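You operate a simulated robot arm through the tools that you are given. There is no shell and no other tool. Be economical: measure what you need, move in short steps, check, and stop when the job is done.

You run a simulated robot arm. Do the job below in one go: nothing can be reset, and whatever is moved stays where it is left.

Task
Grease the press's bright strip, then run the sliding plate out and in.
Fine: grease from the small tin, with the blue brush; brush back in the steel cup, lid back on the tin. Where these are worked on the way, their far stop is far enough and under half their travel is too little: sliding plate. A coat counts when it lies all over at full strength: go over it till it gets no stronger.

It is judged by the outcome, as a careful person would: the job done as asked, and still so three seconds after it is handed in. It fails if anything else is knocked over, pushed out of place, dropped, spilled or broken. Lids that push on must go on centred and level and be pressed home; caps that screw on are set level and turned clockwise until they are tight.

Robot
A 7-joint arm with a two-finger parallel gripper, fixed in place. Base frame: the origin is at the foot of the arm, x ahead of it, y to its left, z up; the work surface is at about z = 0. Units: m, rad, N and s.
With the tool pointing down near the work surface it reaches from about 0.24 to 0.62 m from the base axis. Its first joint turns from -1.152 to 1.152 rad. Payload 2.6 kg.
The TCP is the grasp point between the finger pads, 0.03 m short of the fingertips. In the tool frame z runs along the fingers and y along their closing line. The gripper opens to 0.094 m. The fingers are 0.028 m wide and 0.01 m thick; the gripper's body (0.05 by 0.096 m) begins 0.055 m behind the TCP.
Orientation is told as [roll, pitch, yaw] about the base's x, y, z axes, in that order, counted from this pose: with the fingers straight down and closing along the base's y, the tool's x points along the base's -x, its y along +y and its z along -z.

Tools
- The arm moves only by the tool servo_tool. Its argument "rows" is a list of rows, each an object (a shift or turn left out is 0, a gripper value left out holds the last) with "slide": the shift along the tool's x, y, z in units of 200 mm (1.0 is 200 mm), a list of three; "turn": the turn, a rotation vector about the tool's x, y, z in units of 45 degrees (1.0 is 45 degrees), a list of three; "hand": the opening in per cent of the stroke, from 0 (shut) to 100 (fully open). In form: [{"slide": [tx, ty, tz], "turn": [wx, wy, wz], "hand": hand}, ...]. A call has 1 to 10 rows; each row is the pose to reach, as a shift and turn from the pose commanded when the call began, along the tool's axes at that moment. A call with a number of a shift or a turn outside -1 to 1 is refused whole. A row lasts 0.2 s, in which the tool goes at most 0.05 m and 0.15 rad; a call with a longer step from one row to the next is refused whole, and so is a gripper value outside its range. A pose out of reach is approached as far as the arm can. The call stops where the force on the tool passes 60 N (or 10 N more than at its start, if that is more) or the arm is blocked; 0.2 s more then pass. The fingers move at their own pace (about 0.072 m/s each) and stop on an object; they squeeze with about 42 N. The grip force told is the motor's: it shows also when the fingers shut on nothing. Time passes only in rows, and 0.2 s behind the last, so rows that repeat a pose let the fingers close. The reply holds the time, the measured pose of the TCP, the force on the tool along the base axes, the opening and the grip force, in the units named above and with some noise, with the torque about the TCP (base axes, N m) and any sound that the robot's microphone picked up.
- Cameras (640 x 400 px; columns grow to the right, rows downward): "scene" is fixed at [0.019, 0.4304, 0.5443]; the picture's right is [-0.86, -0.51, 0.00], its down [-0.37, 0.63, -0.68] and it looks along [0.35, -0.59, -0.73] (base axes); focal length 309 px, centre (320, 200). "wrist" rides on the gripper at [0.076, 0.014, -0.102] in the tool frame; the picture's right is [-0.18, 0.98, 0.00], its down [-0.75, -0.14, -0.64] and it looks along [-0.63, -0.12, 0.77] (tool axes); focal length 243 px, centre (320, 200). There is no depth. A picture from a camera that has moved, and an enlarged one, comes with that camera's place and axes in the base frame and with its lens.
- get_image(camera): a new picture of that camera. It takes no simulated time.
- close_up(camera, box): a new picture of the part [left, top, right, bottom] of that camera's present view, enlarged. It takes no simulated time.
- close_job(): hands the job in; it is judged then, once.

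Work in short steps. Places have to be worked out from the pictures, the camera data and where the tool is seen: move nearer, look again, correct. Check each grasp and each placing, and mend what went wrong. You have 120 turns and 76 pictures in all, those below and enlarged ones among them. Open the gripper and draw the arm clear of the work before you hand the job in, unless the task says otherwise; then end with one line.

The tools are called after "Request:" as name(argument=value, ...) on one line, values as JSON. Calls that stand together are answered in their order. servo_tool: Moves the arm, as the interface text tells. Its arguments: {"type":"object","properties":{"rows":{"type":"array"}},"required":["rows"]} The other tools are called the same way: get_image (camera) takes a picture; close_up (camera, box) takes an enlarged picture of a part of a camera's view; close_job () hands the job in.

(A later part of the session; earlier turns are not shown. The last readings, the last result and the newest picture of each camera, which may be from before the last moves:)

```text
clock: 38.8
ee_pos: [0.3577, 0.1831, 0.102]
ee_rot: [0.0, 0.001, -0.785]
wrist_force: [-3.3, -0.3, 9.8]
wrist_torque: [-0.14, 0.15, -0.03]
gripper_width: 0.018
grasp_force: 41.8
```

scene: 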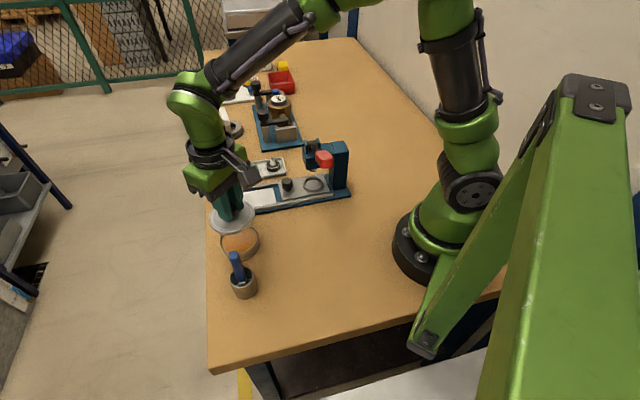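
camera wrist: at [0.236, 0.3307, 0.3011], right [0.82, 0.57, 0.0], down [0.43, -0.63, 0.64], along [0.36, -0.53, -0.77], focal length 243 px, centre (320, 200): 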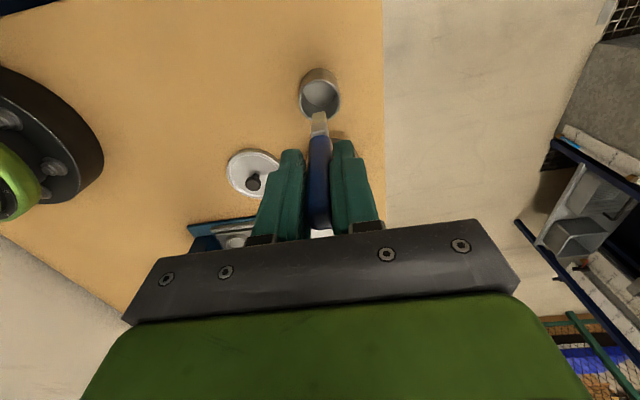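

Dipped (10 N). Back to the strip for another full serpentine, starting with the near edge.

Request:
servo_tool(rows=[{"slide": [0, 0, -0.1]}, {"slide": [0, 0, -0.29]}, {"slide": [-0.2, 0.015, -0.29]}, {"slide": [-0.4, 0.03, -0.29]}, {"slide": [-0.51, 0.05, -0.19]}, {"slide": [-0.51, 0.05, 0.02]}, {"slide": [-0.51, 0.05, 0.065]}, {"slide": [-0.51, -0.1, 0.065]}, {"slide": [-0.51, -0.265, 0.065]}, {"slide": [-0.51, -0.43, 0.065]}])

Request:
servo_tool(rows=[{"slide": [-0.04, 0, 0]}, {"slide": [-0.04, 0.16, 0]}, {"slide": [-0.04, 0.32, 0]}, {"slide": [-0.04, 0.48, 0]}, {"slide": [-0.09, 0.48, 0]}, {"slide": [-0.09, 0.32, 0]}, {"slide": [-0.09, 0.16, 0]}, {"slide": [-0.09, 0, 0]}, {"slide": [-0.14, 0, 0]}, {"slide": [-0.14, 0.16, 0]}])

Request:
close_up(camera="scene", box=[210, 160, 290, 240])

```text
clock: 41.0
ee_pos: [0.3692, 0.0474, 0.0881]
ee_rot: [0.003, -0.001, -0.785]
wrist_force: [3.1, 2.3, 10.6]
wrist_torque: [0.13, -0.35, 0.05]
gripper_width: 0.0179
grasp_force: 42.3
```

```text
clock: 43.2
ee_pos: [0.4112, 0.0505, 0.0875]
ee_rot: [-0.002, -0.001, -0.787]
wrist_force: [-4.2, -5.3, 18.4]
wrist_torque: [-0.53, 0.18, -0.11]
gripper_width: 0.018
grasp_force: 41.4
```

```text
5.00 times, centred on (250, 200) of scene
camera zoom: at [0.0189, 0.4304, 0.5444], right [-0.86, -0.51, 0.0], down [-0.37, 0.63, -0.68], along [0.35, -0.59, -0.73], focal length 1544 px, centre (670, 200)
```

zoom: 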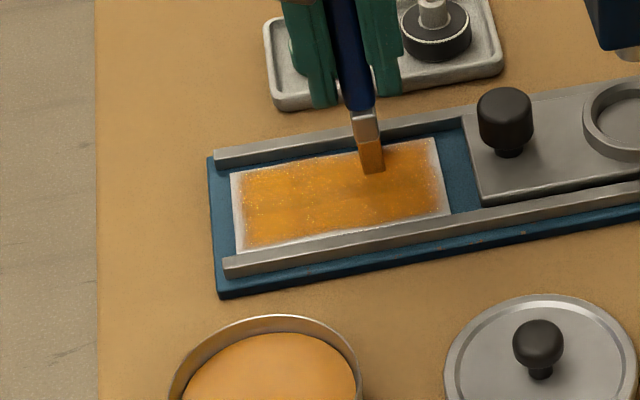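

The interior looks saturated and a narrow pale border is left all round. I finish the far stroke, then run nearer the near edge and the outer end to see whether the border takes any coat.

Request:
servo_tool(rows=[{"slide": [0, 0.17, 0]}, {"slide": [0, 0.335, 0]}, {"slide": [0.09, 0.34, 0]}, {"slide": [0.165, 0.34, 0]}, {"slide": [0.172, 0.18, 0]}, {"slide": [0.172, 0.02, 0]}, {"slide": [0.172, -0.15, 0]}, {"slide": [0.08, -0.165, 0]}, {"slide": [0.0, -0.165, 0]}, {"slide": [0.0, 0, 0]}])

Request:
close_up(camera="scene", box=[215, 170, 275, 230])

```text
clock: 45.4
ee_pos: [0.4125, 0.0502, 0.0883]
ee_rot: [0.0, -0.001, -0.784]
wrist_force: [-3.2, -3.8, 15.4]
wrist_torque: [-0.4, 0.15, -0.05]
gripper_width: 0.0178
grasp_force: 42.1
```

```text
6.67 times, centred on (245, 200) of scene
camera zoom: at [0.019, 0.4304, 0.5443], right [-0.86, -0.51, 0.0], down [-0.37, 0.63, -0.68], along [0.35, -0.59, -0.73], focal length 2059 px, centre (820, 200)
```

zoom: 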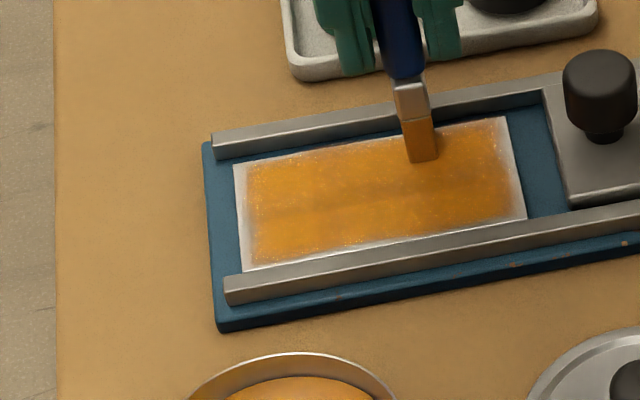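

The border does not take more, so it's the strip's own margin. I do one more dip and a full raster to be sure of full strength everywhere.

Request:
servo_tool(rows=[{"slide": [0, 0, -0.2]}, {"slide": [0, 0, -0.38]}, {"slide": [0.22, 0.09, -0.38]}, {"slide": [0.44, 0.18, -0.38]}, {"slide": [0.66, 0.27, -0.38]}, {"slide": [0.67, 0.27, -0.17]}, {"slide": [0.67, 0.27, -0.08]}, {"slide": [0.67, 0.27, -0.065]}, {"slide": [0.67, 0.27, -0.065]}])

Request:
servo_tool(rows=[{"slide": [0, 0, -0.1]}, {"slide": [0, 0, -0.29]}, {"slide": [-0.2, 0.015, -0.29]}, {"slide": [-0.4, 0.03, -0.29]}, {"slide": [-0.51, 0.05, -0.19]}, {"slide": [-0.51, 0.05, 0.02]}, {"slide": [-0.51, 0.05, 0.067]}, {"slide": [-0.51, -0.1, 0.067]}, {"slide": [-0.51, -0.265, 0.067]}, {"slide": [-0.51, -0.43, 0.067]}])

Request:
servo_tool(rows=[{"slide": [-0.05, 0, 0]}, {"slide": [-0.05, 0.16, 0]}, {"slide": [-0.05, 0.32, 0]}, {"slide": [-0.05, 0.48, 0]}, {"slide": [-0.1, 0.48, 0]}, {"slide": [-0.1, 0.32, 0]}, {"slide": [-0.1, 0.16, 0]}, {"slide": [-0.1, 0, 0]}, {"slide": [-0.15, 0, 0]}, {"slide": [-0.15, 0.16, 0]}])

Request:
servo_tool(rows=[{"slide": [0, 0.17, 0]}, {"slide": [0, 0.32, 0]}, {"slide": [0.15, 0.32, 0]}, {"slide": [0.15, 0.16, 0]}, {"slide": [0.15, 0, 0]}, {"slide": [0.15, -0.16, 0]}, {"slide": [0.15, -0.16, -0.15]}, {"slide": [0.25, -0.16, -0.35]}, {"slide": [0.35, -0.16, -0.45]}])

Request:
close_up(camera="scene", box=[215, 170, 275, 230])

Request:
close_up(camera="wrist", box=[220, 0, 460, 200])

```text
clock: 47.4
ee_pos: [0.3539, 0.1844, 0.1007]
ee_rot: [0.003, 0.001, -0.786]
wrist_force: [-4.4, -1.9, 14.9]
wrist_torque: [-0.32, 0.13, -0.06]
gripper_width: 0.0176
grasp_force: 41.6
```

```text
clock: 49.6
ee_pos: [0.365, 0.0498, 0.0877]
ee_rot: [0.001, 0.0, -0.783]
wrist_force: [1.1, 0.4, 4.3]
wrist_torque: [0.06, -0.2, 0.03]
gripper_width: 0.0181
grasp_force: 42.1
```

```text
clock: 51.8
ee_pos: [0.4086, 0.0538, 0.0895]
ee_rot: [-0.001, 0.0, -0.784]
wrist_force: [0.0, 0.4, 0.1]
wrist_torque: [-0.04, 0.01, -0.03]
gripper_width: 0.0178
grasp_force: 42.1
```

```text
clock: 53.8
ee_pos: [0.3375, 0.0787, 0.1768]
ee_rot: [0.001, 0.0, -0.784]
wrist_force: [-0.6, -0.2, -1.1]
wrist_torque: [0.01, 0.03, 0.02]
gripper_width: 0.0177
grasp_force: 42.2
```

```text
6.67 times, centred on (245, 200) of scene
camera zoom: at [0.0191, 0.4304, 0.5443], right [-0.86, -0.51, 0.0], down [-0.37, 0.63, -0.68], along [0.35, -0.59, -0.73], focal length 2059 px, centre (820, 200)
```

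zoom: 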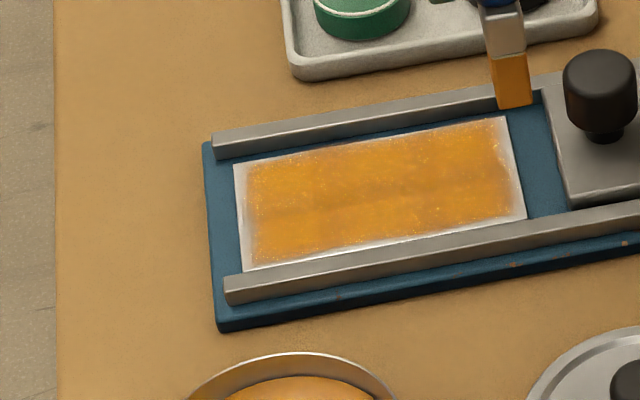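

```text
2.00 times, centred on (340, 100) of wrist
camera zoom: at [0.2931, 0.1441, 0.2792], right [0.82, 0.57, 0.0], down [0.43, -0.63, 0.64], along [0.36, -0.53, -0.77], focal length 485 px, centre (280, 400)
```

zoom: 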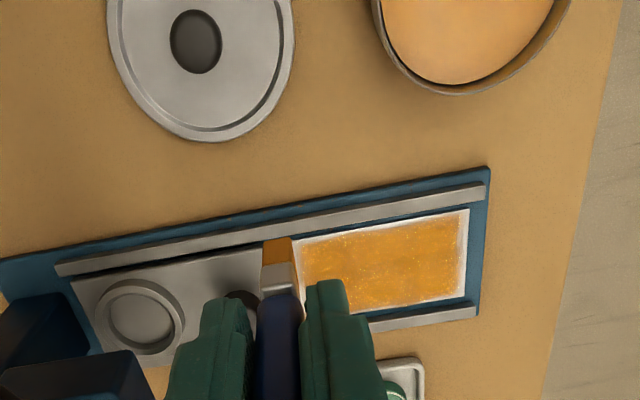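

The last far pass had light contact, so I run another full raster on the remaining load with firmer pressure.

Request:
servo_tool(rows=[{"slide": [-0.17, 0.018, 0.1]}, {"slide": [-0.3375, 0.018, 0.2]}, {"slide": [-0.3375, 0.018, 0.4]}, {"slide": [-0.3375, 0.018, 0.45]}, {"slide": [-0.3375, 0.17, 0.45]}, {"slide": [-0.3375, 0.32, 0.45]}, {"slide": [-0.3375, 0.48, 0.45]}, {"slide": [-0.2975, 0.48, 0.45]}, {"slide": [-0.2975, 0.32, 0.45]}, {"slide": [-0.2975, 0.17, 0.45]}])

Request:
servo_tool(rows=[{"slide": [0, -0.15, 0.003]}, {"slide": [0.04, -0.15, 0.003]}, {"slide": [0.04, 0, 0.003]}, {"slide": [0.04, 0.15, 0.003]}, {"slide": [0.04, 0.31, 0.003]}, {"slide": [0.085, 0.31, 0.003]}, {"slide": [0.085, 0.15, 0.003]}, {"slide": [0.085, 0, 0.003]}, {"slide": [0.085, -0.15, 0.003]}])

Request:
servo_tool(rows=[{"slide": [-0.06, 0, 0]}, {"slide": [-0.06, 0.15, 0]}, {"slide": [-0.06, 0.3, 0]}, {"slide": [-0.06, 0.46, 0]}, {"slide": [-0.085, 0.46, 0]}, {"slide": [-0.085, 0.3, 0]}, {"slide": [-0.085, 0.15, 0]}, {"slide": [-0.085, 0, 0]}, {"slide": [-0.085, 0, -0.15]}, {"slide": [0.1, 0, -0.35]}])

Request:
close_up(camera="scene", box=[215, 170, 275, 230])

```text
clock: 56.0
ee_pos: [0.4048, 0.0629, 0.0866]
ee_rot: [0.005, -0.001, -0.784]
wrist_force: [5.7, 4.3, 20.5]
wrist_torque: [0.21, -0.55, 0.07]
gripper_width: 0.0182
grasp_force: 42.0
```

```text
clock: 58.0
ee_pos: [0.3683, 0.0527, 0.0878]
ee_rot: [-0.004, 0.002, -0.784]
wrist_force: [-0.3, 0.4, 0.0]
wrist_torque: [0.02, 0.04, 0.0]
gripper_width: 0.0177
grasp_force: 41.9
```

```text
refused: row 10 steps farther than a row can; nothing moved
```

```text
6.67 times, centred on (245, 200) of scene
camera zoom: at [0.019, 0.4305, 0.5443], right [-0.86, -0.51, 0.0], down [-0.37, 0.63, -0.68], along [0.35, -0.59, -0.73], focal length 2059 px, centre (820, 200)
```

zoom: 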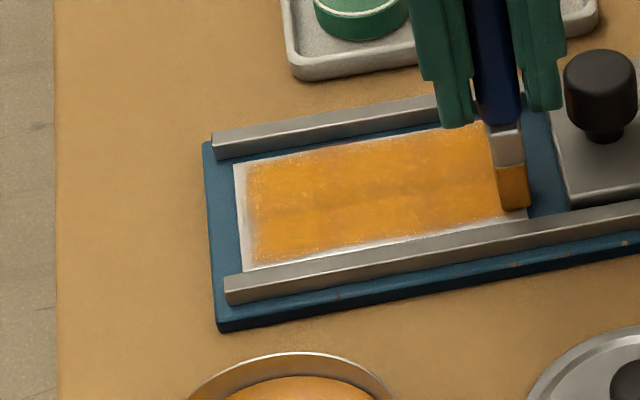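

The brush has crept up a few mm in the grip, so contact is lower now. I repeat the middle passes 2 mm lower.

Request:
servo_tool(rows=[{"slide": [-0.05, 0, 0.01]}, {"slide": [-0.05, 0.15, 0.01]}, {"slide": [-0.05, 0.3, 0.01]}, {"slide": [-0.05, 0.46, 0.01]}, {"slide": [-0.085, 0.46, 0.01]}, {"slide": [-0.085, 0.3, 0.01]}, {"slide": [-0.085, 0.15, 0.01]}, {"slide": [-0.085, 0, 0.01]}])

Request:
servo_tool(rows=[{"slide": [0.085, 0, 0.0]}, {"slide": [0.085, 0.15, 0.0]}, {"slide": [0.085, 0.3, 0.0]}, {"slide": [0.085, 0.46, 0.0]}, {"slide": [-0.04, 0.46, 0.0]}, {"slide": [-0.04, 0.3, 0.0]}, {"slide": [-0.04, 0.15, 0.0]}, {"slide": [-0.04, 0, 0.0]}])

Request:
servo_tool(rows=[{"slide": [0, 0, -0.15]}, {"slide": [0.15, 0, -0.3]}, {"slide": [0.3, 0, -0.45]}, {"slide": [0.3, 0, -0.45]}])

Request:
close_up(camera="scene", box=[215, 170, 275, 230])

```text
clock: 59.8
ee_pos: [0.3831, 0.039, 0.0864]
ee_rot: [0.002, -0.003, -0.784]
wrist_force: [4.5, 2.9, 18.0]
wrist_torque: [0.1, -0.54, 0.12]
gripper_width: 0.0179
grasp_force: 42.2
```

```text
clock: 61.6
ee_pos: [0.3871, 0.0368, 0.0862]
ee_rot: [-0.001, -0.001, -0.785]
wrist_force: [2.3, 1.5, 5.7]
wrist_torque: [0.06, -0.2, 0.02]
gripper_width: 0.0182
grasp_force: 42.1
```

```text
clock: 62.6
ee_pos: [0.3452, 0.0783, 0.176]
ee_rot: [0.001, 0.0, -0.787]
wrist_force: [-1.0, 0.5, -0.1]
wrist_torque: [-0.03, -0.01, -0.01]
gripper_width: 0.0178
grasp_force: 42.0
```

```text
6.67 times, centred on (245, 200) of scene
camera zoom: at [0.019, 0.4304, 0.5443], right [-0.86, -0.51, 0.0], down [-0.37, 0.63, -0.68], along [0.35, -0.59, -0.73], focal length 2059 px, centre (820, 200)
```

zoom: 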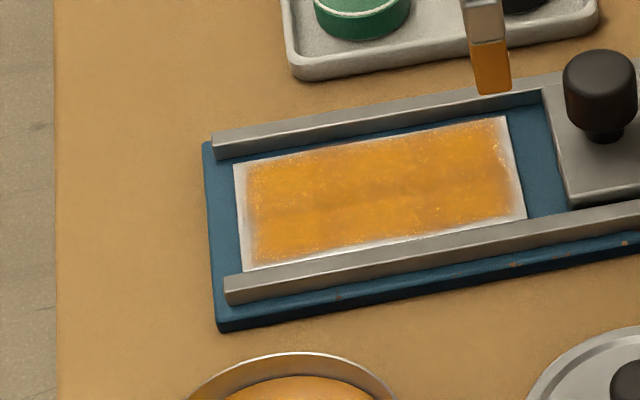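

The coat has stopped getting stronger. I return the brush above the cup.

Request:
servo_tool(rows=[{"slide": [0.18, 0.08, -0.1]}, {"slide": [0.36, 0.17, -0.12]}, {"slide": [0.54, 0.26, -0.12]}, {"slide": [0.72, 0.35, -0.12]}, {"slide": [0.889, 0.431, -0.12]}, {"slide": [0.889, 0.431, -0.12]}])

Request:
close_up(camera="scene", box=[190, 210, 290, 310])

Request:
close_up(camera="wrist", box=[220, 40, 420, 200])

```text
clock: 64.0
ee_pos: [0.2803, 0.2631, 0.1971]
ee_rot: [-0.001, 0.0, -0.785]
wrist_force: [-0.7, -0.1, 0.3]
wrist_torque: [0.02, 0.01, -0.02]
gripper_width: 0.0179
grasp_force: 42.0
```

```text
4.00 times, centred on (240, 260) of scene
camera zoom: at [0.019, 0.4305, 0.5443], right [-0.86, -0.51, 0.0], down [-0.37, 0.63, -0.68], along [0.35, -0.59, -0.73], focal length 1236 px, centre (640, -40)
```

zoom: 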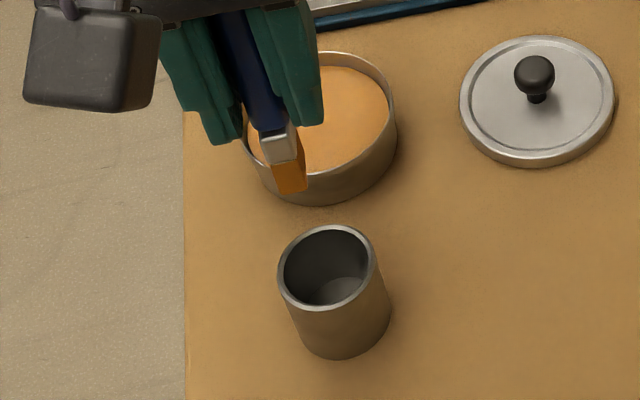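

```text
2.50 times, centred on (320, 120) of wrist
camera zoom: at [0.2355, 0.3289, 0.2986], right [0.83, 0.56, 0.0], down [0.43, -0.63, 0.64], along [0.36, -0.53, -0.77], focal length 606 px, centre (320, 400)
```

zoom: 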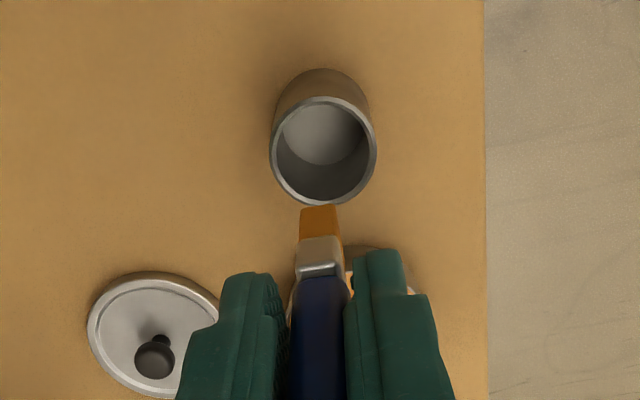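

The tip is over the cup's centre, (0.279, 0.2655). I lower it straight in.

Request:
servo_tool(rows=[{"slide": [0.007, 0, 0.15]}, {"slide": [0.007, 0, 0.3]}, {"slide": [0.007, 0, 0.4]}, {"slide": [0.007, 0, 0.47]}, {"slide": [0.007, 0, 0.485]}])

Request:
close_up(camera="scene", box=[190, 210, 290, 310])

```text
clock: 65.2
ee_pos: [0.2782, 0.2666, 0.1016]
ee_rot: [0.0, -0.002, -0.785]
wrist_force: [0.2, 0.0, -0.8]
wrist_torque: [0.01, 0.04, 0.03]
gripper_width: 0.0177
grasp_force: 41.7
```

```text
4.00 times, centred on (240, 260) of scene
camera zoom: at [0.019, 0.4304, 0.5443], right [-0.86, -0.51, 0.0], down [-0.37, 0.63, -0.68], along [0.35, -0.59, -0.73], focal length 1236 px, centre (640, -40)
```

zoom: 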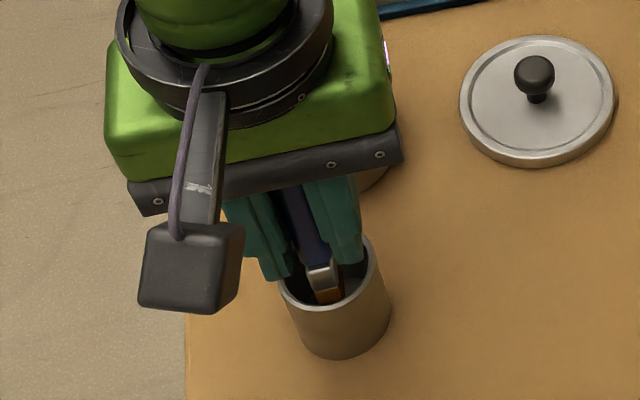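

Inside, with no contact yet. I lower in small steps until the bristles touch the cup's floor.

Request:
servo_tool(rows=[{"slide": [0, 0, 0.012]}, {"slide": [0, 0, 0.024]}, {"slide": [0, 0, 0.036]}])

```text
clock: 66.0
ee_pos: [0.2792, 0.2653, 0.0939]
ee_rot: [0.0, 0.0, -0.785]
wrist_force: [0.1, 0.2, 0.4]
wrist_torque: [0.02, -0.03, 0.01]
gripper_width: 0.018
grasp_force: 42.0
```

Request:
servo_tool(rows=[{"slide": [0, 0, 0.01]}, {"slide": [0, 0, 0.02]}])

Request:
close_up(camera="scene", box=[210, 240, 290, 310])

```text
clock: 66.6
ee_pos: [0.2803, 0.2657, 0.0903]
ee_rot: [0.0, 0.0, -0.785]
wrist_force: [-0.5, -0.3, -1.0]
wrist_torque: [-0.01, -0.01, 0.01]
gripper_width: 0.0179
grasp_force: 42.0
```

```text
5.71 times, centred on (250, 275) of scene
camera zoom: at [0.019, 0.4304, 0.5443], right [-0.86, -0.51, 0.0], down [-0.37, 0.63, -0.68], along [0.35, -0.59, -0.73], focal length 1765 px, centre (720, -229)
```

zoom: 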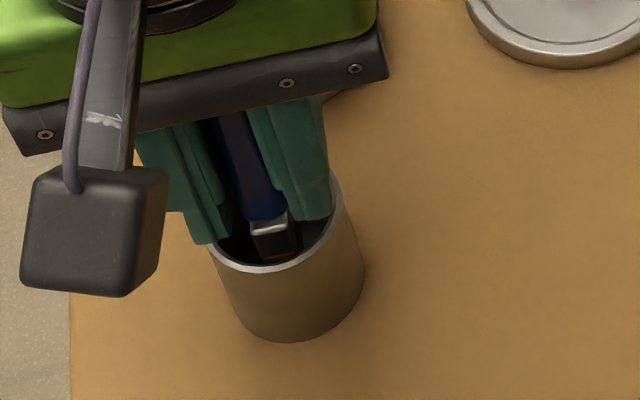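

The tip is within a few mm of the floor and the fingertips are just above the rim. I go 2 mm lower, then release and rise.

Request:
servo_tool(rows=[{"slide": [0, 0, 0.008]}, {"slide": [0, 0, 0.008]}])

Request:
servo_tool(rows=[{"hand": 28}, {"hand": 45}, {"slide": [0, 0, 0], "hand": 55}, {"slide": [0, 0, 0], "hand": 55}, {"slide": [0, 0, -0.1]}, {"slide": [0, 0, -0.3]}, {"slide": [0, 0, -0.5]}, {"slide": [0, 0, -0.6]}])

Request:
get_image(camera="scene")

Request:
get_image(camera="wrist")

```text
clock: 67.2
ee_pos: [0.278, 0.2658, 0.0882]
ee_rot: [0.0, -0.001, -0.786]
wrist_force: [0.4, 0.0, -0.6]
wrist_torque: [0.0, -0.03, 0.0]
gripper_width: 0.018
grasp_force: 41.8
```

```text
clock: 69.0
ee_pos: [0.2792, 0.2646, 0.21]
ee_rot: [0.0, 0.0, -0.784]
wrist_force: [0.2, 0.7, 0.8]
wrist_torque: [-0.01, 0.0, 0.0]
gripper_width: 0.0517
grasp_force: 0.1
```

```text
26 pictures are left
```

scene: 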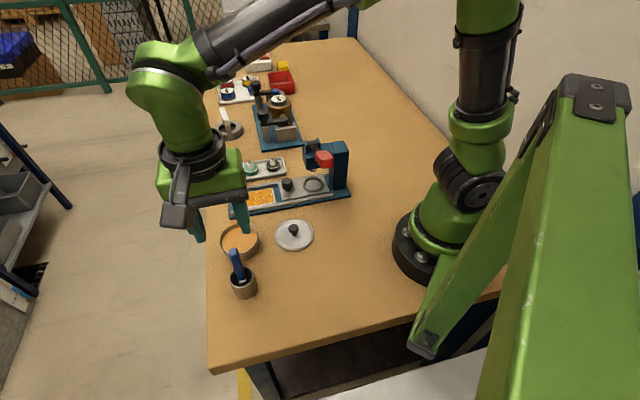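

```text
25 pictures are left
camera wrist: at [0.2355, 0.3297, 0.3128], right [0.82, 0.57, 0.0], down [0.43, -0.63, 0.64], along [0.36, -0.53, -0.77], focal length 243 px, centre (320, 200)
```

wrist: 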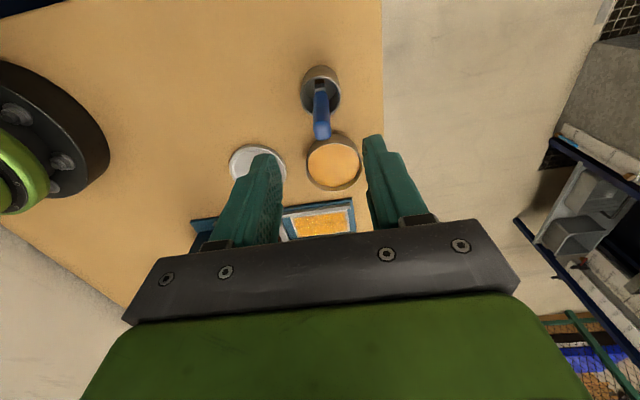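

The brush stands in the cup. I go back over the lid while turning to yaw 0.

Request:
servo_tool(rows=[{"slide": [-0.08, -0.09, 0], "turn": [0, 0, -0.17]}, {"slide": [-0.17, -0.19, 0], "turn": [0, 0, -0.34]}, {"slide": [-0.26, -0.29, 0], "turn": [0, 0, -0.51]}, {"slide": [-0.35, -0.39, 0], "turn": [0, 0, -0.68]}, {"slide": [-0.44, -0.48, 0], "turn": [0, 0, -0.85]}, {"slide": [-0.52, -0.574, 0], "turn": [0, 0, -1.0]}, {"slide": [-0.52, -0.574, 0.2], "turn": [0, 0, -1.0]}, {"slide": [-0.52, -0.574, 0.4], "turn": [0, 0, -1.0]}, {"slide": [-0.52, -0.574, 0.55], "turn": [0, 0, -1.0]}, {"slide": [-0.52, -0.574, 0.55], "turn": [0, 0, -1.0]}])

Request:
get_image(camera="wrist")

```text
clock: 71.2
ee_pos: [0.2729, 0.108, 0.0985]
ee_rot: [0.0, 0.0, 0.0]
wrist_force: [0.0, -0.8, 0.1]
wrist_torque: [0.04, -0.02, 0.02]
gripper_width: 0.0519
grasp_force: 0.0
```

```text
24 pictures are left
camera wrist: at [0.1961, 0.1238, 0.2014], right [0.18, 0.98, 0.0], down [0.75, -0.14, 0.64], along [0.63, -0.12, -0.77], focal length 243 px, centre (320, 200)
```

wrist: 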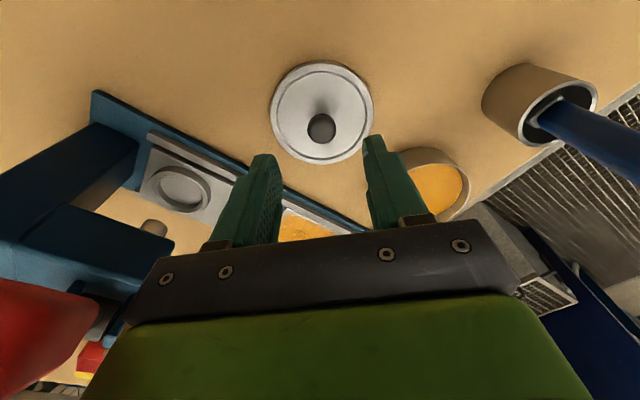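

The knob is at (0.270, 0.110). I lower to the earlier grip height and close.

Request:
servo_tool(rows=[{"slide": [0.01, 0.008, 0.15]}, {"slide": [0.01, 0.008, 0.25]}, {"slide": [0.01, 0.008, 0.279]}, {"slide": [0.01, 0.008, 0.279]}, {"slide": [0.01, 0.008, 0.279], "hand": 0}, {"slide": [0.01, 0.008, 0.279], "hand": 0}, {"slide": [0.01, 0.008, 0.279], "hand": 0}])

```text
clock: 72.8
ee_pos: [0.2704, 0.1117, 0.0431]
ee_rot: [0.0, 0.0, 0.0]
wrist_force: [-0.1, 0.5, -0.2]
wrist_torque: [-0.01, 0.0, 0.02]
gripper_width: 0.0199
grasp_force: 41.8
```

Gripped. I lift and carry it above the tin, then check the alignment.

Request:
servo_tool(rows=[{"slide": [0, 0, -0.15]}, {"slide": [0, 0, -0.35]}, {"slide": [0, 0, -0.48]}, {"slide": [-0.13, 0.13, -0.48]}, {"slide": [-0.27, 0.27, -0.48]}, {"slide": [-0.4025, 0.395, -0.48]}, {"slide": [-0.4025, 0.395, -0.48]}])

Request:
get_image(camera="wrist")

Request:
close_up(camera="scene", box=[180, 190, 280, 290])

```text
clock: 74.4
ee_pos: [0.3512, 0.1926, 0.1386]
ee_rot: [0.0, 0.001, -0.001]
wrist_force: [-0.3, 0.4, -0.3]
wrist_torque: [-0.01, 0.04, 0.02]
gripper_width: 0.0199
grasp_force: 42.3
```

```text
23 pictures are left
camera wrist: at [0.2751, 0.207, 0.2404], right [0.18, 0.98, 0.0], down [0.75, -0.14, 0.64], along [0.63, -0.12, -0.77], focal length 243 px, centre (320, 200)
```

wrist: 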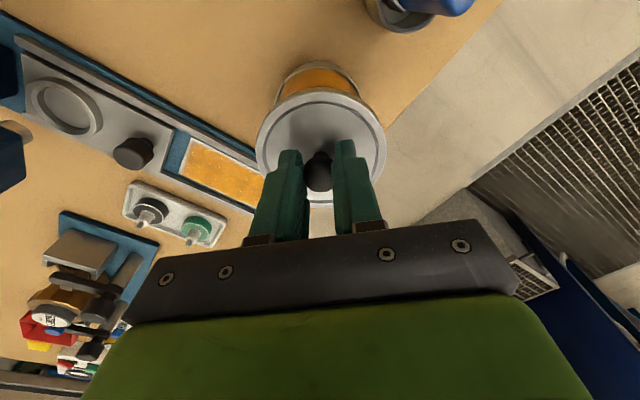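

```text
4.00 times, centred on (230, 240) of scene
camera zoom: at [0.019, 0.4305, 0.5443], right [-0.86, -0.51, 0.0], down [-0.37, 0.63, -0.68], along [0.35, -0.59, -0.73], focal length 1236 px, centre (680, 40)
```

zoom: 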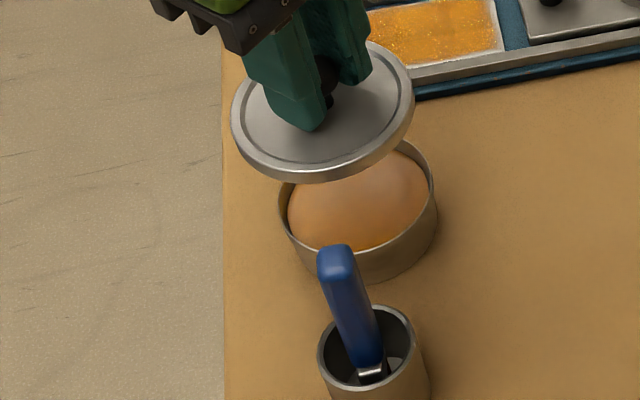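

The tin hasn't moved. I correct y by −2 mm, lower to just above seating, and check the centring.

Request:
servo_tool(rows=[{"slide": [0, -0.009, 0.1]}, {"slide": [0, -0.009, 0.24]}, {"slide": [0, -0.009, 0.28]}, {"slide": [0, -0.009, 0.28]}])

Request:
close_up(camera="wrist", box=[230, 50, 410, 210])

Request:
close_up(camera="scene", box=[200, 200, 280, 280])

```text
clock: 75.4
ee_pos: [0.3516, 0.1904, 0.0829]
ee_rot: [0.002, -0.001, 0.0]
wrist_force: [0.2, 0.8, -0.6]
wrist_torque: [0.0, 0.04, 0.01]
gripper_width: 0.0199
grasp_force: 41.9
```

```text
2.50 times, centred on (320, 130) of wrist
camera zoom: at [0.2745, 0.2052, 0.1844], right [0.18, 0.98, 0.0], down [0.75, -0.14, 0.64], along [0.63, -0.12, -0.77], focal length 606 px, centre (320, 375)
```

zoom: 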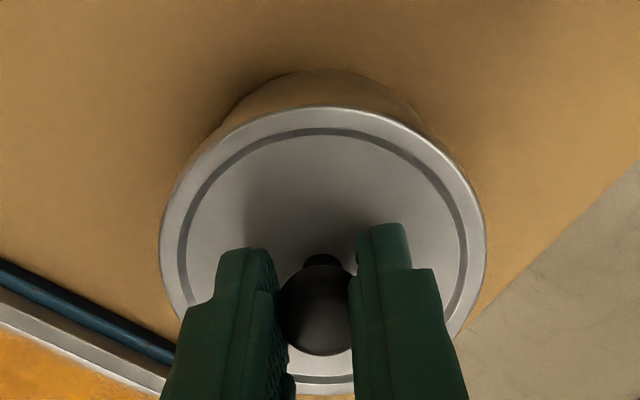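

```text
5.00 times, centred on (240, 240) of scene
camera zoom: at [0.019, 0.4304, 0.5443], right [-0.86, -0.51, 0.0], down [-0.37, 0.63, -0.68], along [0.35, -0.59, -0.73], focal length 1544 px, centre (720, 0)
```

zoom: 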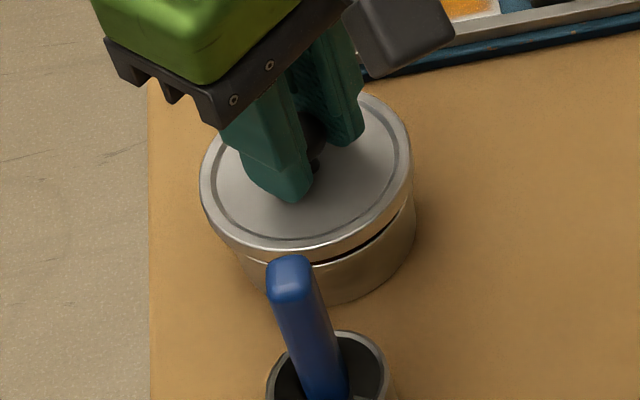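

The grip on the lid matches the original, and the TCP sits at the original (0.3516, 0.190). I lower and press it home gradually.

Request:
servo_tool(rows=[{"slide": [0, 0, 0.02]}, {"slide": [0, 0, 0.035]}, {"slide": [0, 0, 0.05]}, {"slide": [0, 0, 0.06]}])

Request:
close_up(camera="scene", box=[200, 200, 280, 280])

```text
clock: 76.4
ee_pos: [0.3497, 0.1893, 0.0726]
ee_rot: [-0.002, -0.001, 0.001]
wrist_force: [0.2, 0.5, -0.9]
wrist_torque: [0.05, 0.03, 0.0]
gripper_width: 0.0199
grasp_force: 41.9
```

```text
5.00 times, centred on (240, 240) of scene
camera zoom: at [0.019, 0.4304, 0.5443], right [-0.86, -0.51, 0.0], down [-0.37, 0.63, -0.68], along [0.35, -0.59, -0.73], focal length 1544 px, centre (720, 0)
```

zoom: 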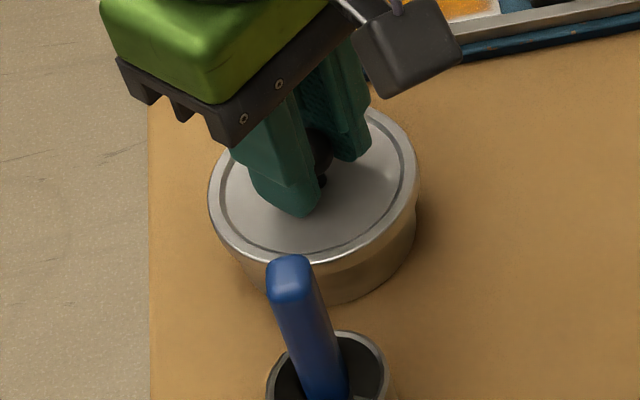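

Nearly seated with no force yet, so I press on in small steps.

Request:
servo_tool(rows=[{"slide": [0, 0, 0.008]}, {"slide": [0, 0, 0.016]}, {"slide": [0, 0, 0.024]}, {"slide": [0, 0, 0.032]}])

```text
clock: 77.4
ee_pos: [0.3503, 0.1898, 0.0694]
ee_rot: [0.005, -0.007, 0.001]
wrist_force: [-16.7, 5.0, 52.5]
wrist_torque: [0.13, 0.25, -0.02]
gripper_width: 0.02
grasp_force: 42.4
heard: snap
```

Snap heard at the original height with 52 N. I ease off, open, rise, and inspect.

Request:
servo_tool(rows=[{"slide": [0, 0, -0.02]}, {"slide": [0, 0, -0.02], "hand": 50}, {"slide": [0, 0, -0.02], "hand": 50}, {"slide": [0, 0, -0.02], "hand": 50}, {"slide": [0, 0, -0.15]}, {"slide": [0, 0, -0.35]}, {"slide": [0, 0, -0.55]}])

Request:
close_up(camera="scene", box=[200, 200, 280, 310])

Request:
get_image(camera="wrist")

```text
clock: 79.0
ee_pos: [0.351, 0.191, 0.1757]
ee_rot: [0.001, 0.0, -0.003]
wrist_force: [0.3, -0.6, -0.4]
wrist_torque: [-0.02, 0.01, 0.0]
gripper_width: 0.0468
grasp_force: 0.0
```

```text
3.64 times, centred on (240, 255) of scene
camera zoom: at [0.019, 0.4304, 0.5443], right [-0.86, -0.51, 0.0], down [-0.37, 0.63, -0.68], along [0.35, -0.59, -0.73], focal length 1123 px, centre (611, 0)
```

zoom: 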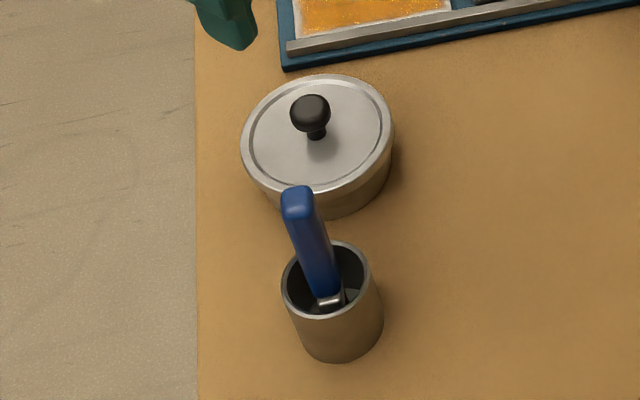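

```text
17 pictures are left
camera wrist: at [0.2738, 0.2054, 0.2778], right [0.18, 0.98, 0.0], down [0.75, -0.14, 0.64], along [0.63, -0.12, -0.77], focal length 243 px, centre (320, 200)
```

wrist: 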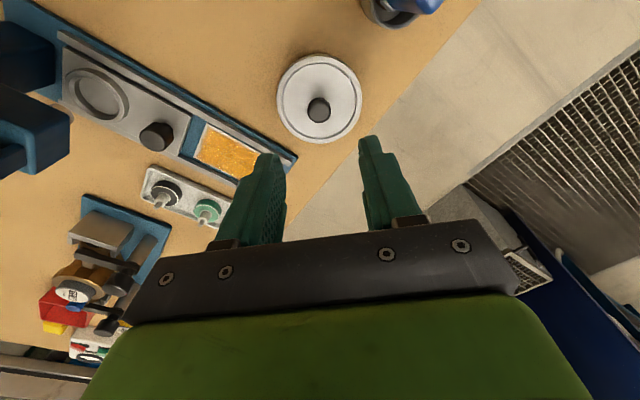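

The lid sits level and home. For the plate knob (≈(0.354, 0.018, 0.04)) the press head is close by on the inner side, so I want the fingers closing across the rails with the camera on the outer side (yaw −135°). I turn up high to try it.

Request:
servo_tool(rows=[{"slide": [-0.04, -0.11, -0.1], "turn": [0, 0, 0.17]}, {"slide": [-0.08, -0.22, -0.2], "turn": [0, 0, 0.34]}, {"slide": [-0.12, -0.33, -0.3], "turn": [0, 0, 0.51]}, {"slide": [-0.16, -0.44, -0.37], "turn": [0, 0, 0.68]}, {"slide": [-0.2, -0.55, -0.37], "turn": [0, 0, 0.85]}, {"slide": [-0.245, -0.655, -0.37], "turn": [0, 0, 1.0]}])

Request:
servo_tool(rows=[{"turn": [0, 0, 0.17]}, {"turn": [0, 0, 0.34]}, {"turn": [0, 0, 0.51]}, {"turn": [0, 0, 0.68]}, {"turn": [0, 0, 0.85]}, {"turn": [0, 0, 1.0]}])

Request:
servo_tool(rows=[{"turn": [0, 0, 0.17]}, {"turn": [0, 0, 0.34]}, {"turn": [0, 0, 0.51]}, {"turn": [0, 0, 0.68]}, {"turn": [0, 0, 0.85]}, {"turn": [0, 0, 1.0]}, {"turn": [0, 0, 1.0]}])

Request:
get_image(camera="wrist")

```text
clock: 80.4
ee_pos: [0.3991, 0.0589, 0.2482]
ee_rot: [0.0, -0.001, -0.789]
wrist_force: [-0.4, 0.1, 0.2]
wrist_torque: [-0.01, 0.0, 0.03]
gripper_width: 0.0472
grasp_force: 0.1
```

```text
clock: 81.8
ee_pos: [0.3991, 0.0584, 0.2483]
ee_rot: [-0.002, 0.002, -1.572]
wrist_force: [-0.3, 0.7, 0.4]
wrist_torque: [0.06, 0.0, -0.03]
gripper_width: 0.0469
grasp_force: 0.2
```

```text
clock: 83.4
ee_pos: [0.4005, 0.0588, 0.2479]
ee_rot: [0.002, 0.0, -2.358]
wrist_force: [-0.1, 0.4, 0.4]
wrist_torque: [-0.01, 0.01, 0.02]
gripper_width: 0.0471
grasp_force: 0.1
```

```text
16 pictures are left
camera wrist: at [0.463, 0.1021, 0.3506], right [0.56, -0.83, 0.0], down [-0.63, -0.43, 0.64], along [-0.53, -0.36, -0.77], focal length 243 px, centre (320, 200)
```

wrist: 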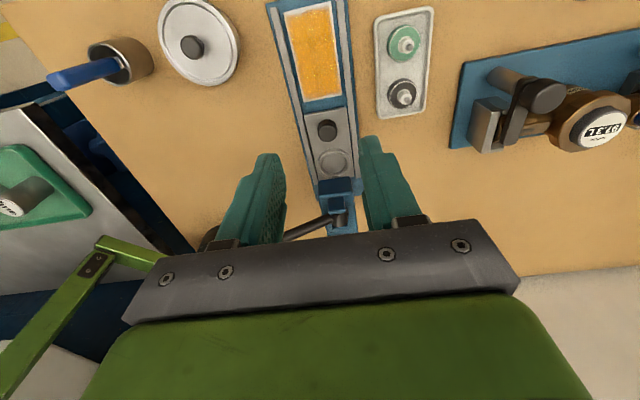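

The pose works. The knob is at (0.354, 0.0185). I move over it and descend to z=0.11 for a look.

Request:
servo_tool(rows=[{"slide": [-0.15, -0.011, 0]}, {"slide": [-0.3065, -0.022, 0]}, {"slide": [-0.3065, -0.022, 0.2]}, {"slide": [-0.3065, -0.022, 0.4]}, {"slide": [-0.3065, -0.022, 0.6]}, {"slide": [-0.3065, -0.022, 0.69]}, {"slide": [-0.3065, -0.022, 0.69]}])

Request:
get_image(camera="wrist")

Request:
close_up(camera="scene", box=[220, 110, 360, 220])

```text
clock: 85.0
ee_pos: [0.3525, 0.0198, 0.1106]
ee_rot: [0.0, 0.0, -2.356]
wrist_force: [-0.4, -0.1, 0.0]
wrist_torque: [0.02, 0.04, -0.02]
gripper_width: 0.047
grasp_force: 0.0
```

```text
15 pictures are left
camera wrist: at [0.4163, 0.0636, 0.213], right [0.56, -0.83, 0.0], down [-0.63, -0.43, 0.64], along [-0.53, -0.36, -0.77], focal length 243 px, centre (320, 200)
```

wrist: 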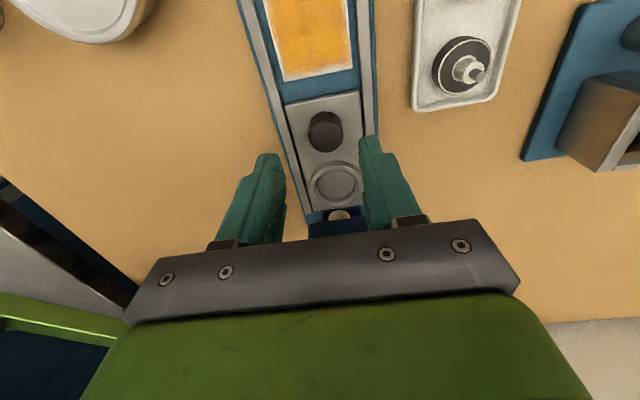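

```text
3.64 times, centred on (290, 165) of scene
camera zoom: at [0.019, 0.4304, 0.5443], right [-0.86, -0.51, 0.0], down [-0.37, 0.63, -0.68], along [0.35, -0.59, -0.73], focal length 1123 px, centre (429, 327)
```

zoom: 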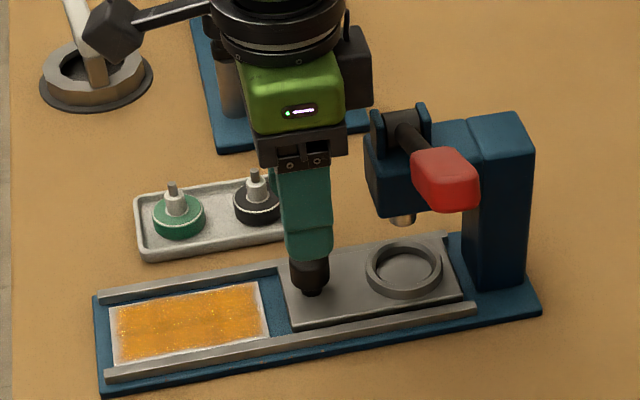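

The knob lies between the fingers, and the head is ~12 mm off on the inner side. I lower to grip height and close.

Request:
servo_tool(rows=[{"slide": [0.01, 0.018, 0.1]}, {"slide": [0.01, 0.018, 0.2]}, {"slide": [0.01, 0.018, 0.255]}, {"slide": [0.01, 0.018, 0.255]}, {"slide": [0.01, 0.018, 0.255], "hand": 0}, {"slide": [0.01, 0.018, 0.255], "hand": 0}, {"slide": [0.01, 0.018, 0.255], "hand": 0}])

Request:
close_up(camera="scene", box=[220, 110, 360, 220])

```text
clock: 86.6
ee_pos: [0.3563, 0.0179, 0.058]
ee_rot: [0.0, 0.0, -2.358]
wrist_force: [4.3, -1.2, -8.6]
wrist_torque: [0.09, -0.21, 0.03]
gripper_width: 0.0252
grasp_force: 45.5
```

```text
3.64 times, centred on (290, 165) of scene
camera zoom: at [0.0191, 0.4304, 0.5443], right [-0.86, -0.51, 0.0], down [-0.37, 0.63, -0.68], along [0.35, -0.59, -0.73], focal length 1123 px, centre (429, 327)
```

zoom: 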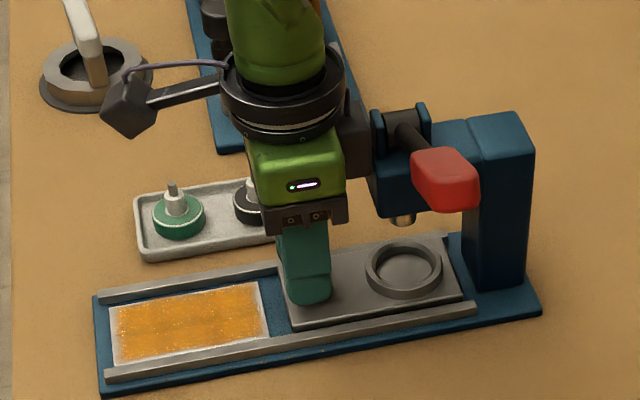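

Knob gripped. I pull the plate outward (+tool x) in small steps until the stop.

Request:
servo_tool(rows=[{"slide": [0.05, 0, 0]}, {"slide": [0.1, 0, 0]}, {"slide": [0.15, 0, 0]}, {"slide": [0.2, 0, 0]}, {"slide": [0.25, 0, 0]}, {"slide": [0.3, 0, 0]}])

Request:
close_up(camera="scene", box=[200, 110, 360, 230])

```text
clock: 88.0
ee_pos: [0.3981, 0.0593, 0.0582]
ee_rot: [-0.003, -0.001, -2.357]
wrist_force: [-3.0, 2.5, -6.8]
wrist_torque: [0.12, 0.1, 0.02]
gripper_width: 0.0257
grasp_force: 44.8
```

```text
3.33 times, centred on (280, 170) of scene
camera zoom: at [0.0191, 0.4304, 0.5443], right [-0.86, -0.51, 0.0], down [-0.37, 0.63, -0.68], along [0.35, -0.59, -0.73], focal length 1030 px, centre (453, 300)
```

zoom: 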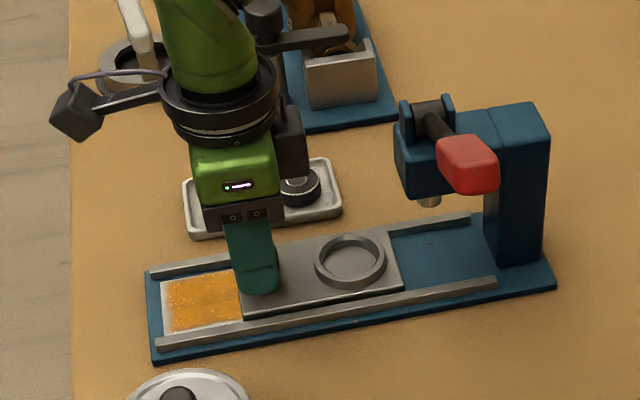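

Sliding freely, about 60 mm out. I continue to the outer stop.

Request:
servo_tool(rows=[{"slide": [0.05, 0, 0]}, {"slide": [0.1, 0, 0]}, {"slide": [0.15, 0, 0]}, {"slide": [0.2, 0, 0]}, {"slide": [0.25, 0, 0]}, {"slide": [0.3, 0, 0]}, {"slide": [0.35, 0, 0]}])

Request:
close_up(camera="scene", box=[200, 110, 360, 230])

```text
clock: 89.6
ee_pos: [0.4494, 0.1108, 0.0586]
ee_rot: [0.002, 0.005, -2.355]
wrist_force: [0.3, 0.1, 0.8]
wrist_torque: [-0.01, 0.0, -0.01]
gripper_width: 0.0
grasp_force: 32.5
```

```text
3.33 times, centred on (280, 170) of scene
camera zoom: at [0.019, 0.4305, 0.5443], right [-0.86, -0.51, 0.0], down [-0.37, 0.63, -0.68], along [0.35, -0.59, -0.73], focal length 1030 px, centre (453, 300)
```

zoom: 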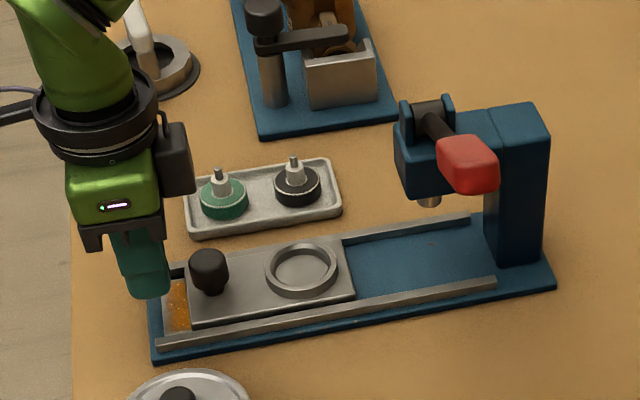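

The fingers slipped off at the stop, with the plate about 95 mm out and its edge near the bed's end. The shut fingers now stand just outside the knob, so I push it back in, mostly first.

Request:
servo_tool(rows=[{"slide": [-0.07, 0, 0]}, {"slide": [-0.13, 0, 0]}, {"slide": [-0.19, 0, 0]}, {"slide": [-0.25, 0, 0]}, {"slide": [-0.31, 0, 0]}, {"slide": [-0.37, 0, 0]}, {"slide": [-0.43, 0, 0]}, {"slide": [-0.49, 0, 0]}])

Request:
close_up(camera="scene", box=[200, 110, 360, 230])

```text
clock: 91.4
ee_pos: [0.3798, 0.039, 0.0594]
ee_rot: [0.001, 0.0, -2.357]
wrist_force: [0.0, 0.7, -0.5]
wrist_torque: [0.02, 0.0, 0.0]
gripper_width: 0.0
grasp_force: 33.0
```

```text
3.33 times, centred on (280, 170) of scene
camera zoom: at [0.019, 0.4305, 0.5443], right [-0.86, -0.51, 0.0], down [-0.37, 0.63, -0.68], along [0.35, -0.59, -0.73], focal length 1030 px, centre (453, 300)
```

zoom: 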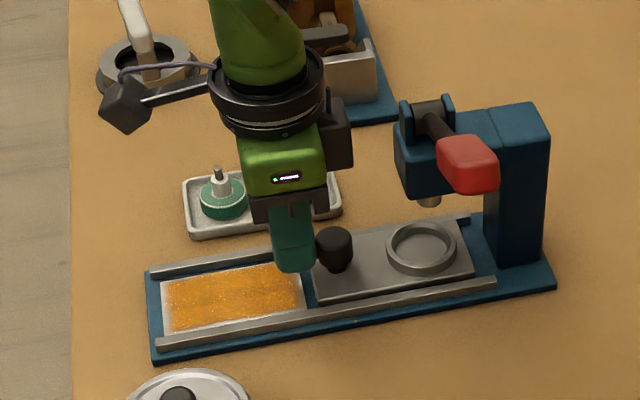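

The plate is almost home. I push the last bit gently until it stops.

Request:
servo_tool(rows=[{"slide": [-0.015, 0, 0]}, {"slide": [-0.03, 0, 0]}, {"slide": [-0.045, 0, 0]}, {"slide": [-0.06, 0, 0]}, {"slide": [-0.07, 0, 0]}])

Request:
close_up(camera="scene", box=[200, 120, 360, 220])

```text
clock: 92.6
ee_pos: [0.3737, 0.0324, 0.0615]
ee_rot: [0.002, 0.011, -2.35]
wrist_force: [30.4, 26.4, -17.5]
wrist_torque: [0.8, -1.13, 0.01]
gripper_width: 0.0
grasp_force: 32.7
```

```text
4.00 times, centred on (280, 170) of scene
camera zoom: at [0.0191, 0.4305, 0.5443], right [-0.86, -0.51, 0.0], down [-0.37, 0.63, -0.68], along [0.35, -0.59, -0.73], focal length 1236 px, centre (480, 320)
```

zoom: 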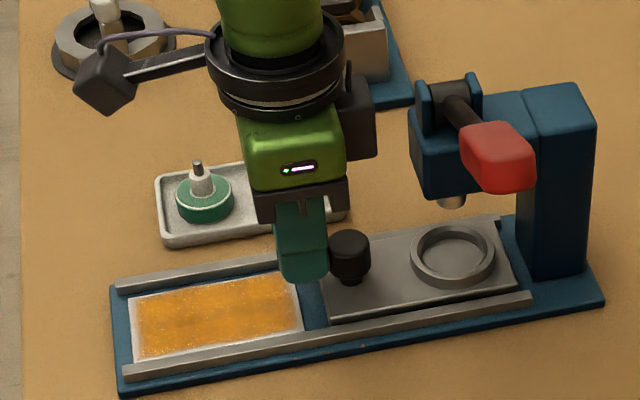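

The plate is back at its inner stop (knob and ring where they began). I back off, open and lift clear.

Request:
servo_tool(rows=[{"slide": [0.08, 0, 0]}, {"slide": [0.1, 0, -0.2]}, {"slide": [0.1, 0, -0.42]}, {"slide": [0.1, 0, -0.64]}, {"slide": [0.1, 0, -0.86]}, {"slide": [0.1, 0, -1.0], "hand": 50}])

Request:
servo_tool(rows=[{"slide": [-0.1, 0.2, 0]}, {"slide": [-0.2, 0.4, 0]}, {"slide": [-0.2, 0.4, 0]}])

Request:
close_up(camera="scene", box=[215, 170, 275, 230])

Request:
get_image(camera="wrist")

```text
clock: 94.0
ee_pos: [0.3808, 0.0426, 0.2597]
ee_rot: [0.002, -0.002, -2.355]
wrist_force: [-0.6, -0.5, -0.4]
wrist_torque: [-0.03, 0.01, -0.03]
gripper_width: 0.0476
grasp_force: 0.0
```

```text
clock: 94.8
ee_pos: [0.4119, -0.0411, 0.2592]
ee_rot: [0.002, -0.001, -2.356]
wrist_force: [-0.4, 0.7, -0.1]
wrist_torque: [0.02, 0.01, 0.02]
gripper_width: 0.0468
grasp_force: 0.1
```

```text
6.67 times, centred on (245, 200) of scene
camera zoom: at [0.0191, 0.4304, 0.5443], right [-0.86, -0.51, 0.0], down [-0.37, 0.63, -0.68], along [0.35, -0.59, -0.73], focal length 2059 px, centre (820, 200)
```

zoom: 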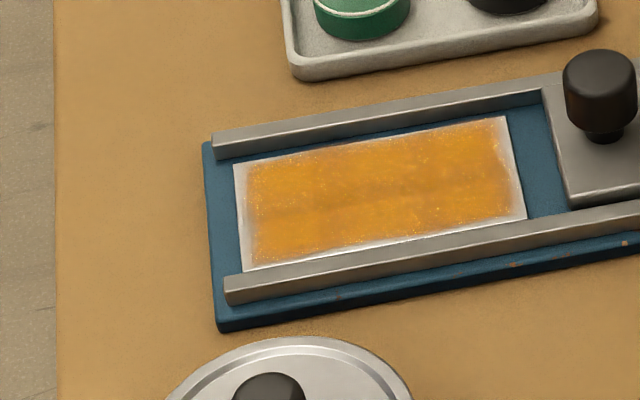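

```text
7 pictures are left
camera wrist: at [0.4745, 0.0025, 0.3618], right [0.57, -0.82, 0.0], down [-0.63, -0.43, 0.64], along [-0.53, -0.36, -0.77], focal length 243 px, centre (320, 200)
```

wrist: 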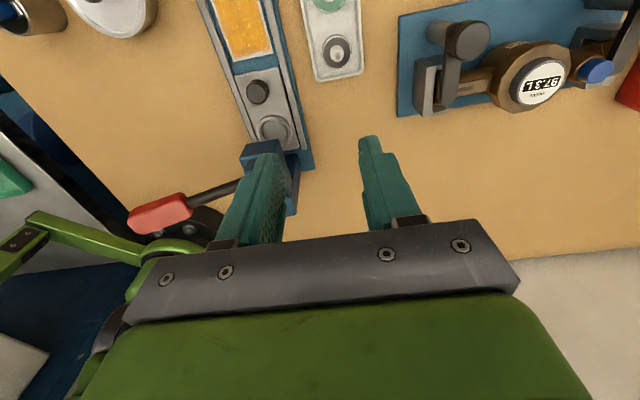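

The coat is even and unchanged by the plate, and the arm is clear. One last overall look.

Request:
get_image(camera="scene")

Request:
close_up(camera="scene", box=[205, 210, 285, 310])

```text
6 pictures are left
```

scene: 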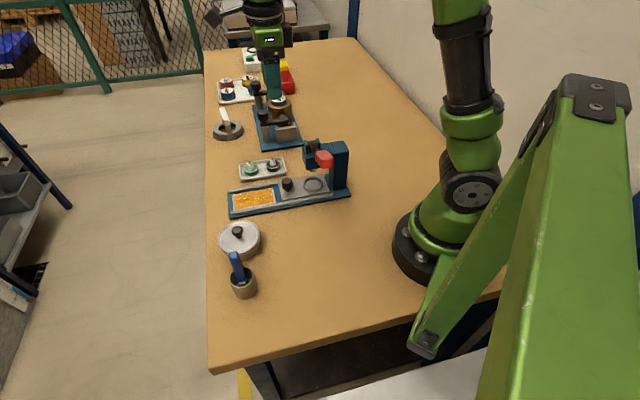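

```text
4.00 times, centred on (245, 260) of scene
camera zoom: at [0.0191, 0.4304, 0.5443], right [-0.86, -0.51, 0.0], down [-0.37, 0.63, -0.68], along [0.35, -0.59, -0.73], focal length 1236 px, centre (620, -40)
```

zoom: 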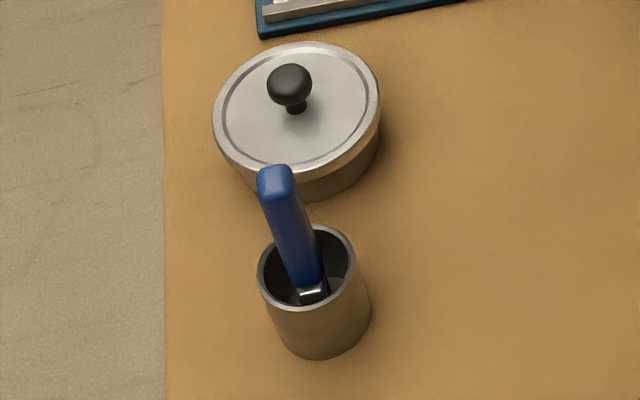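

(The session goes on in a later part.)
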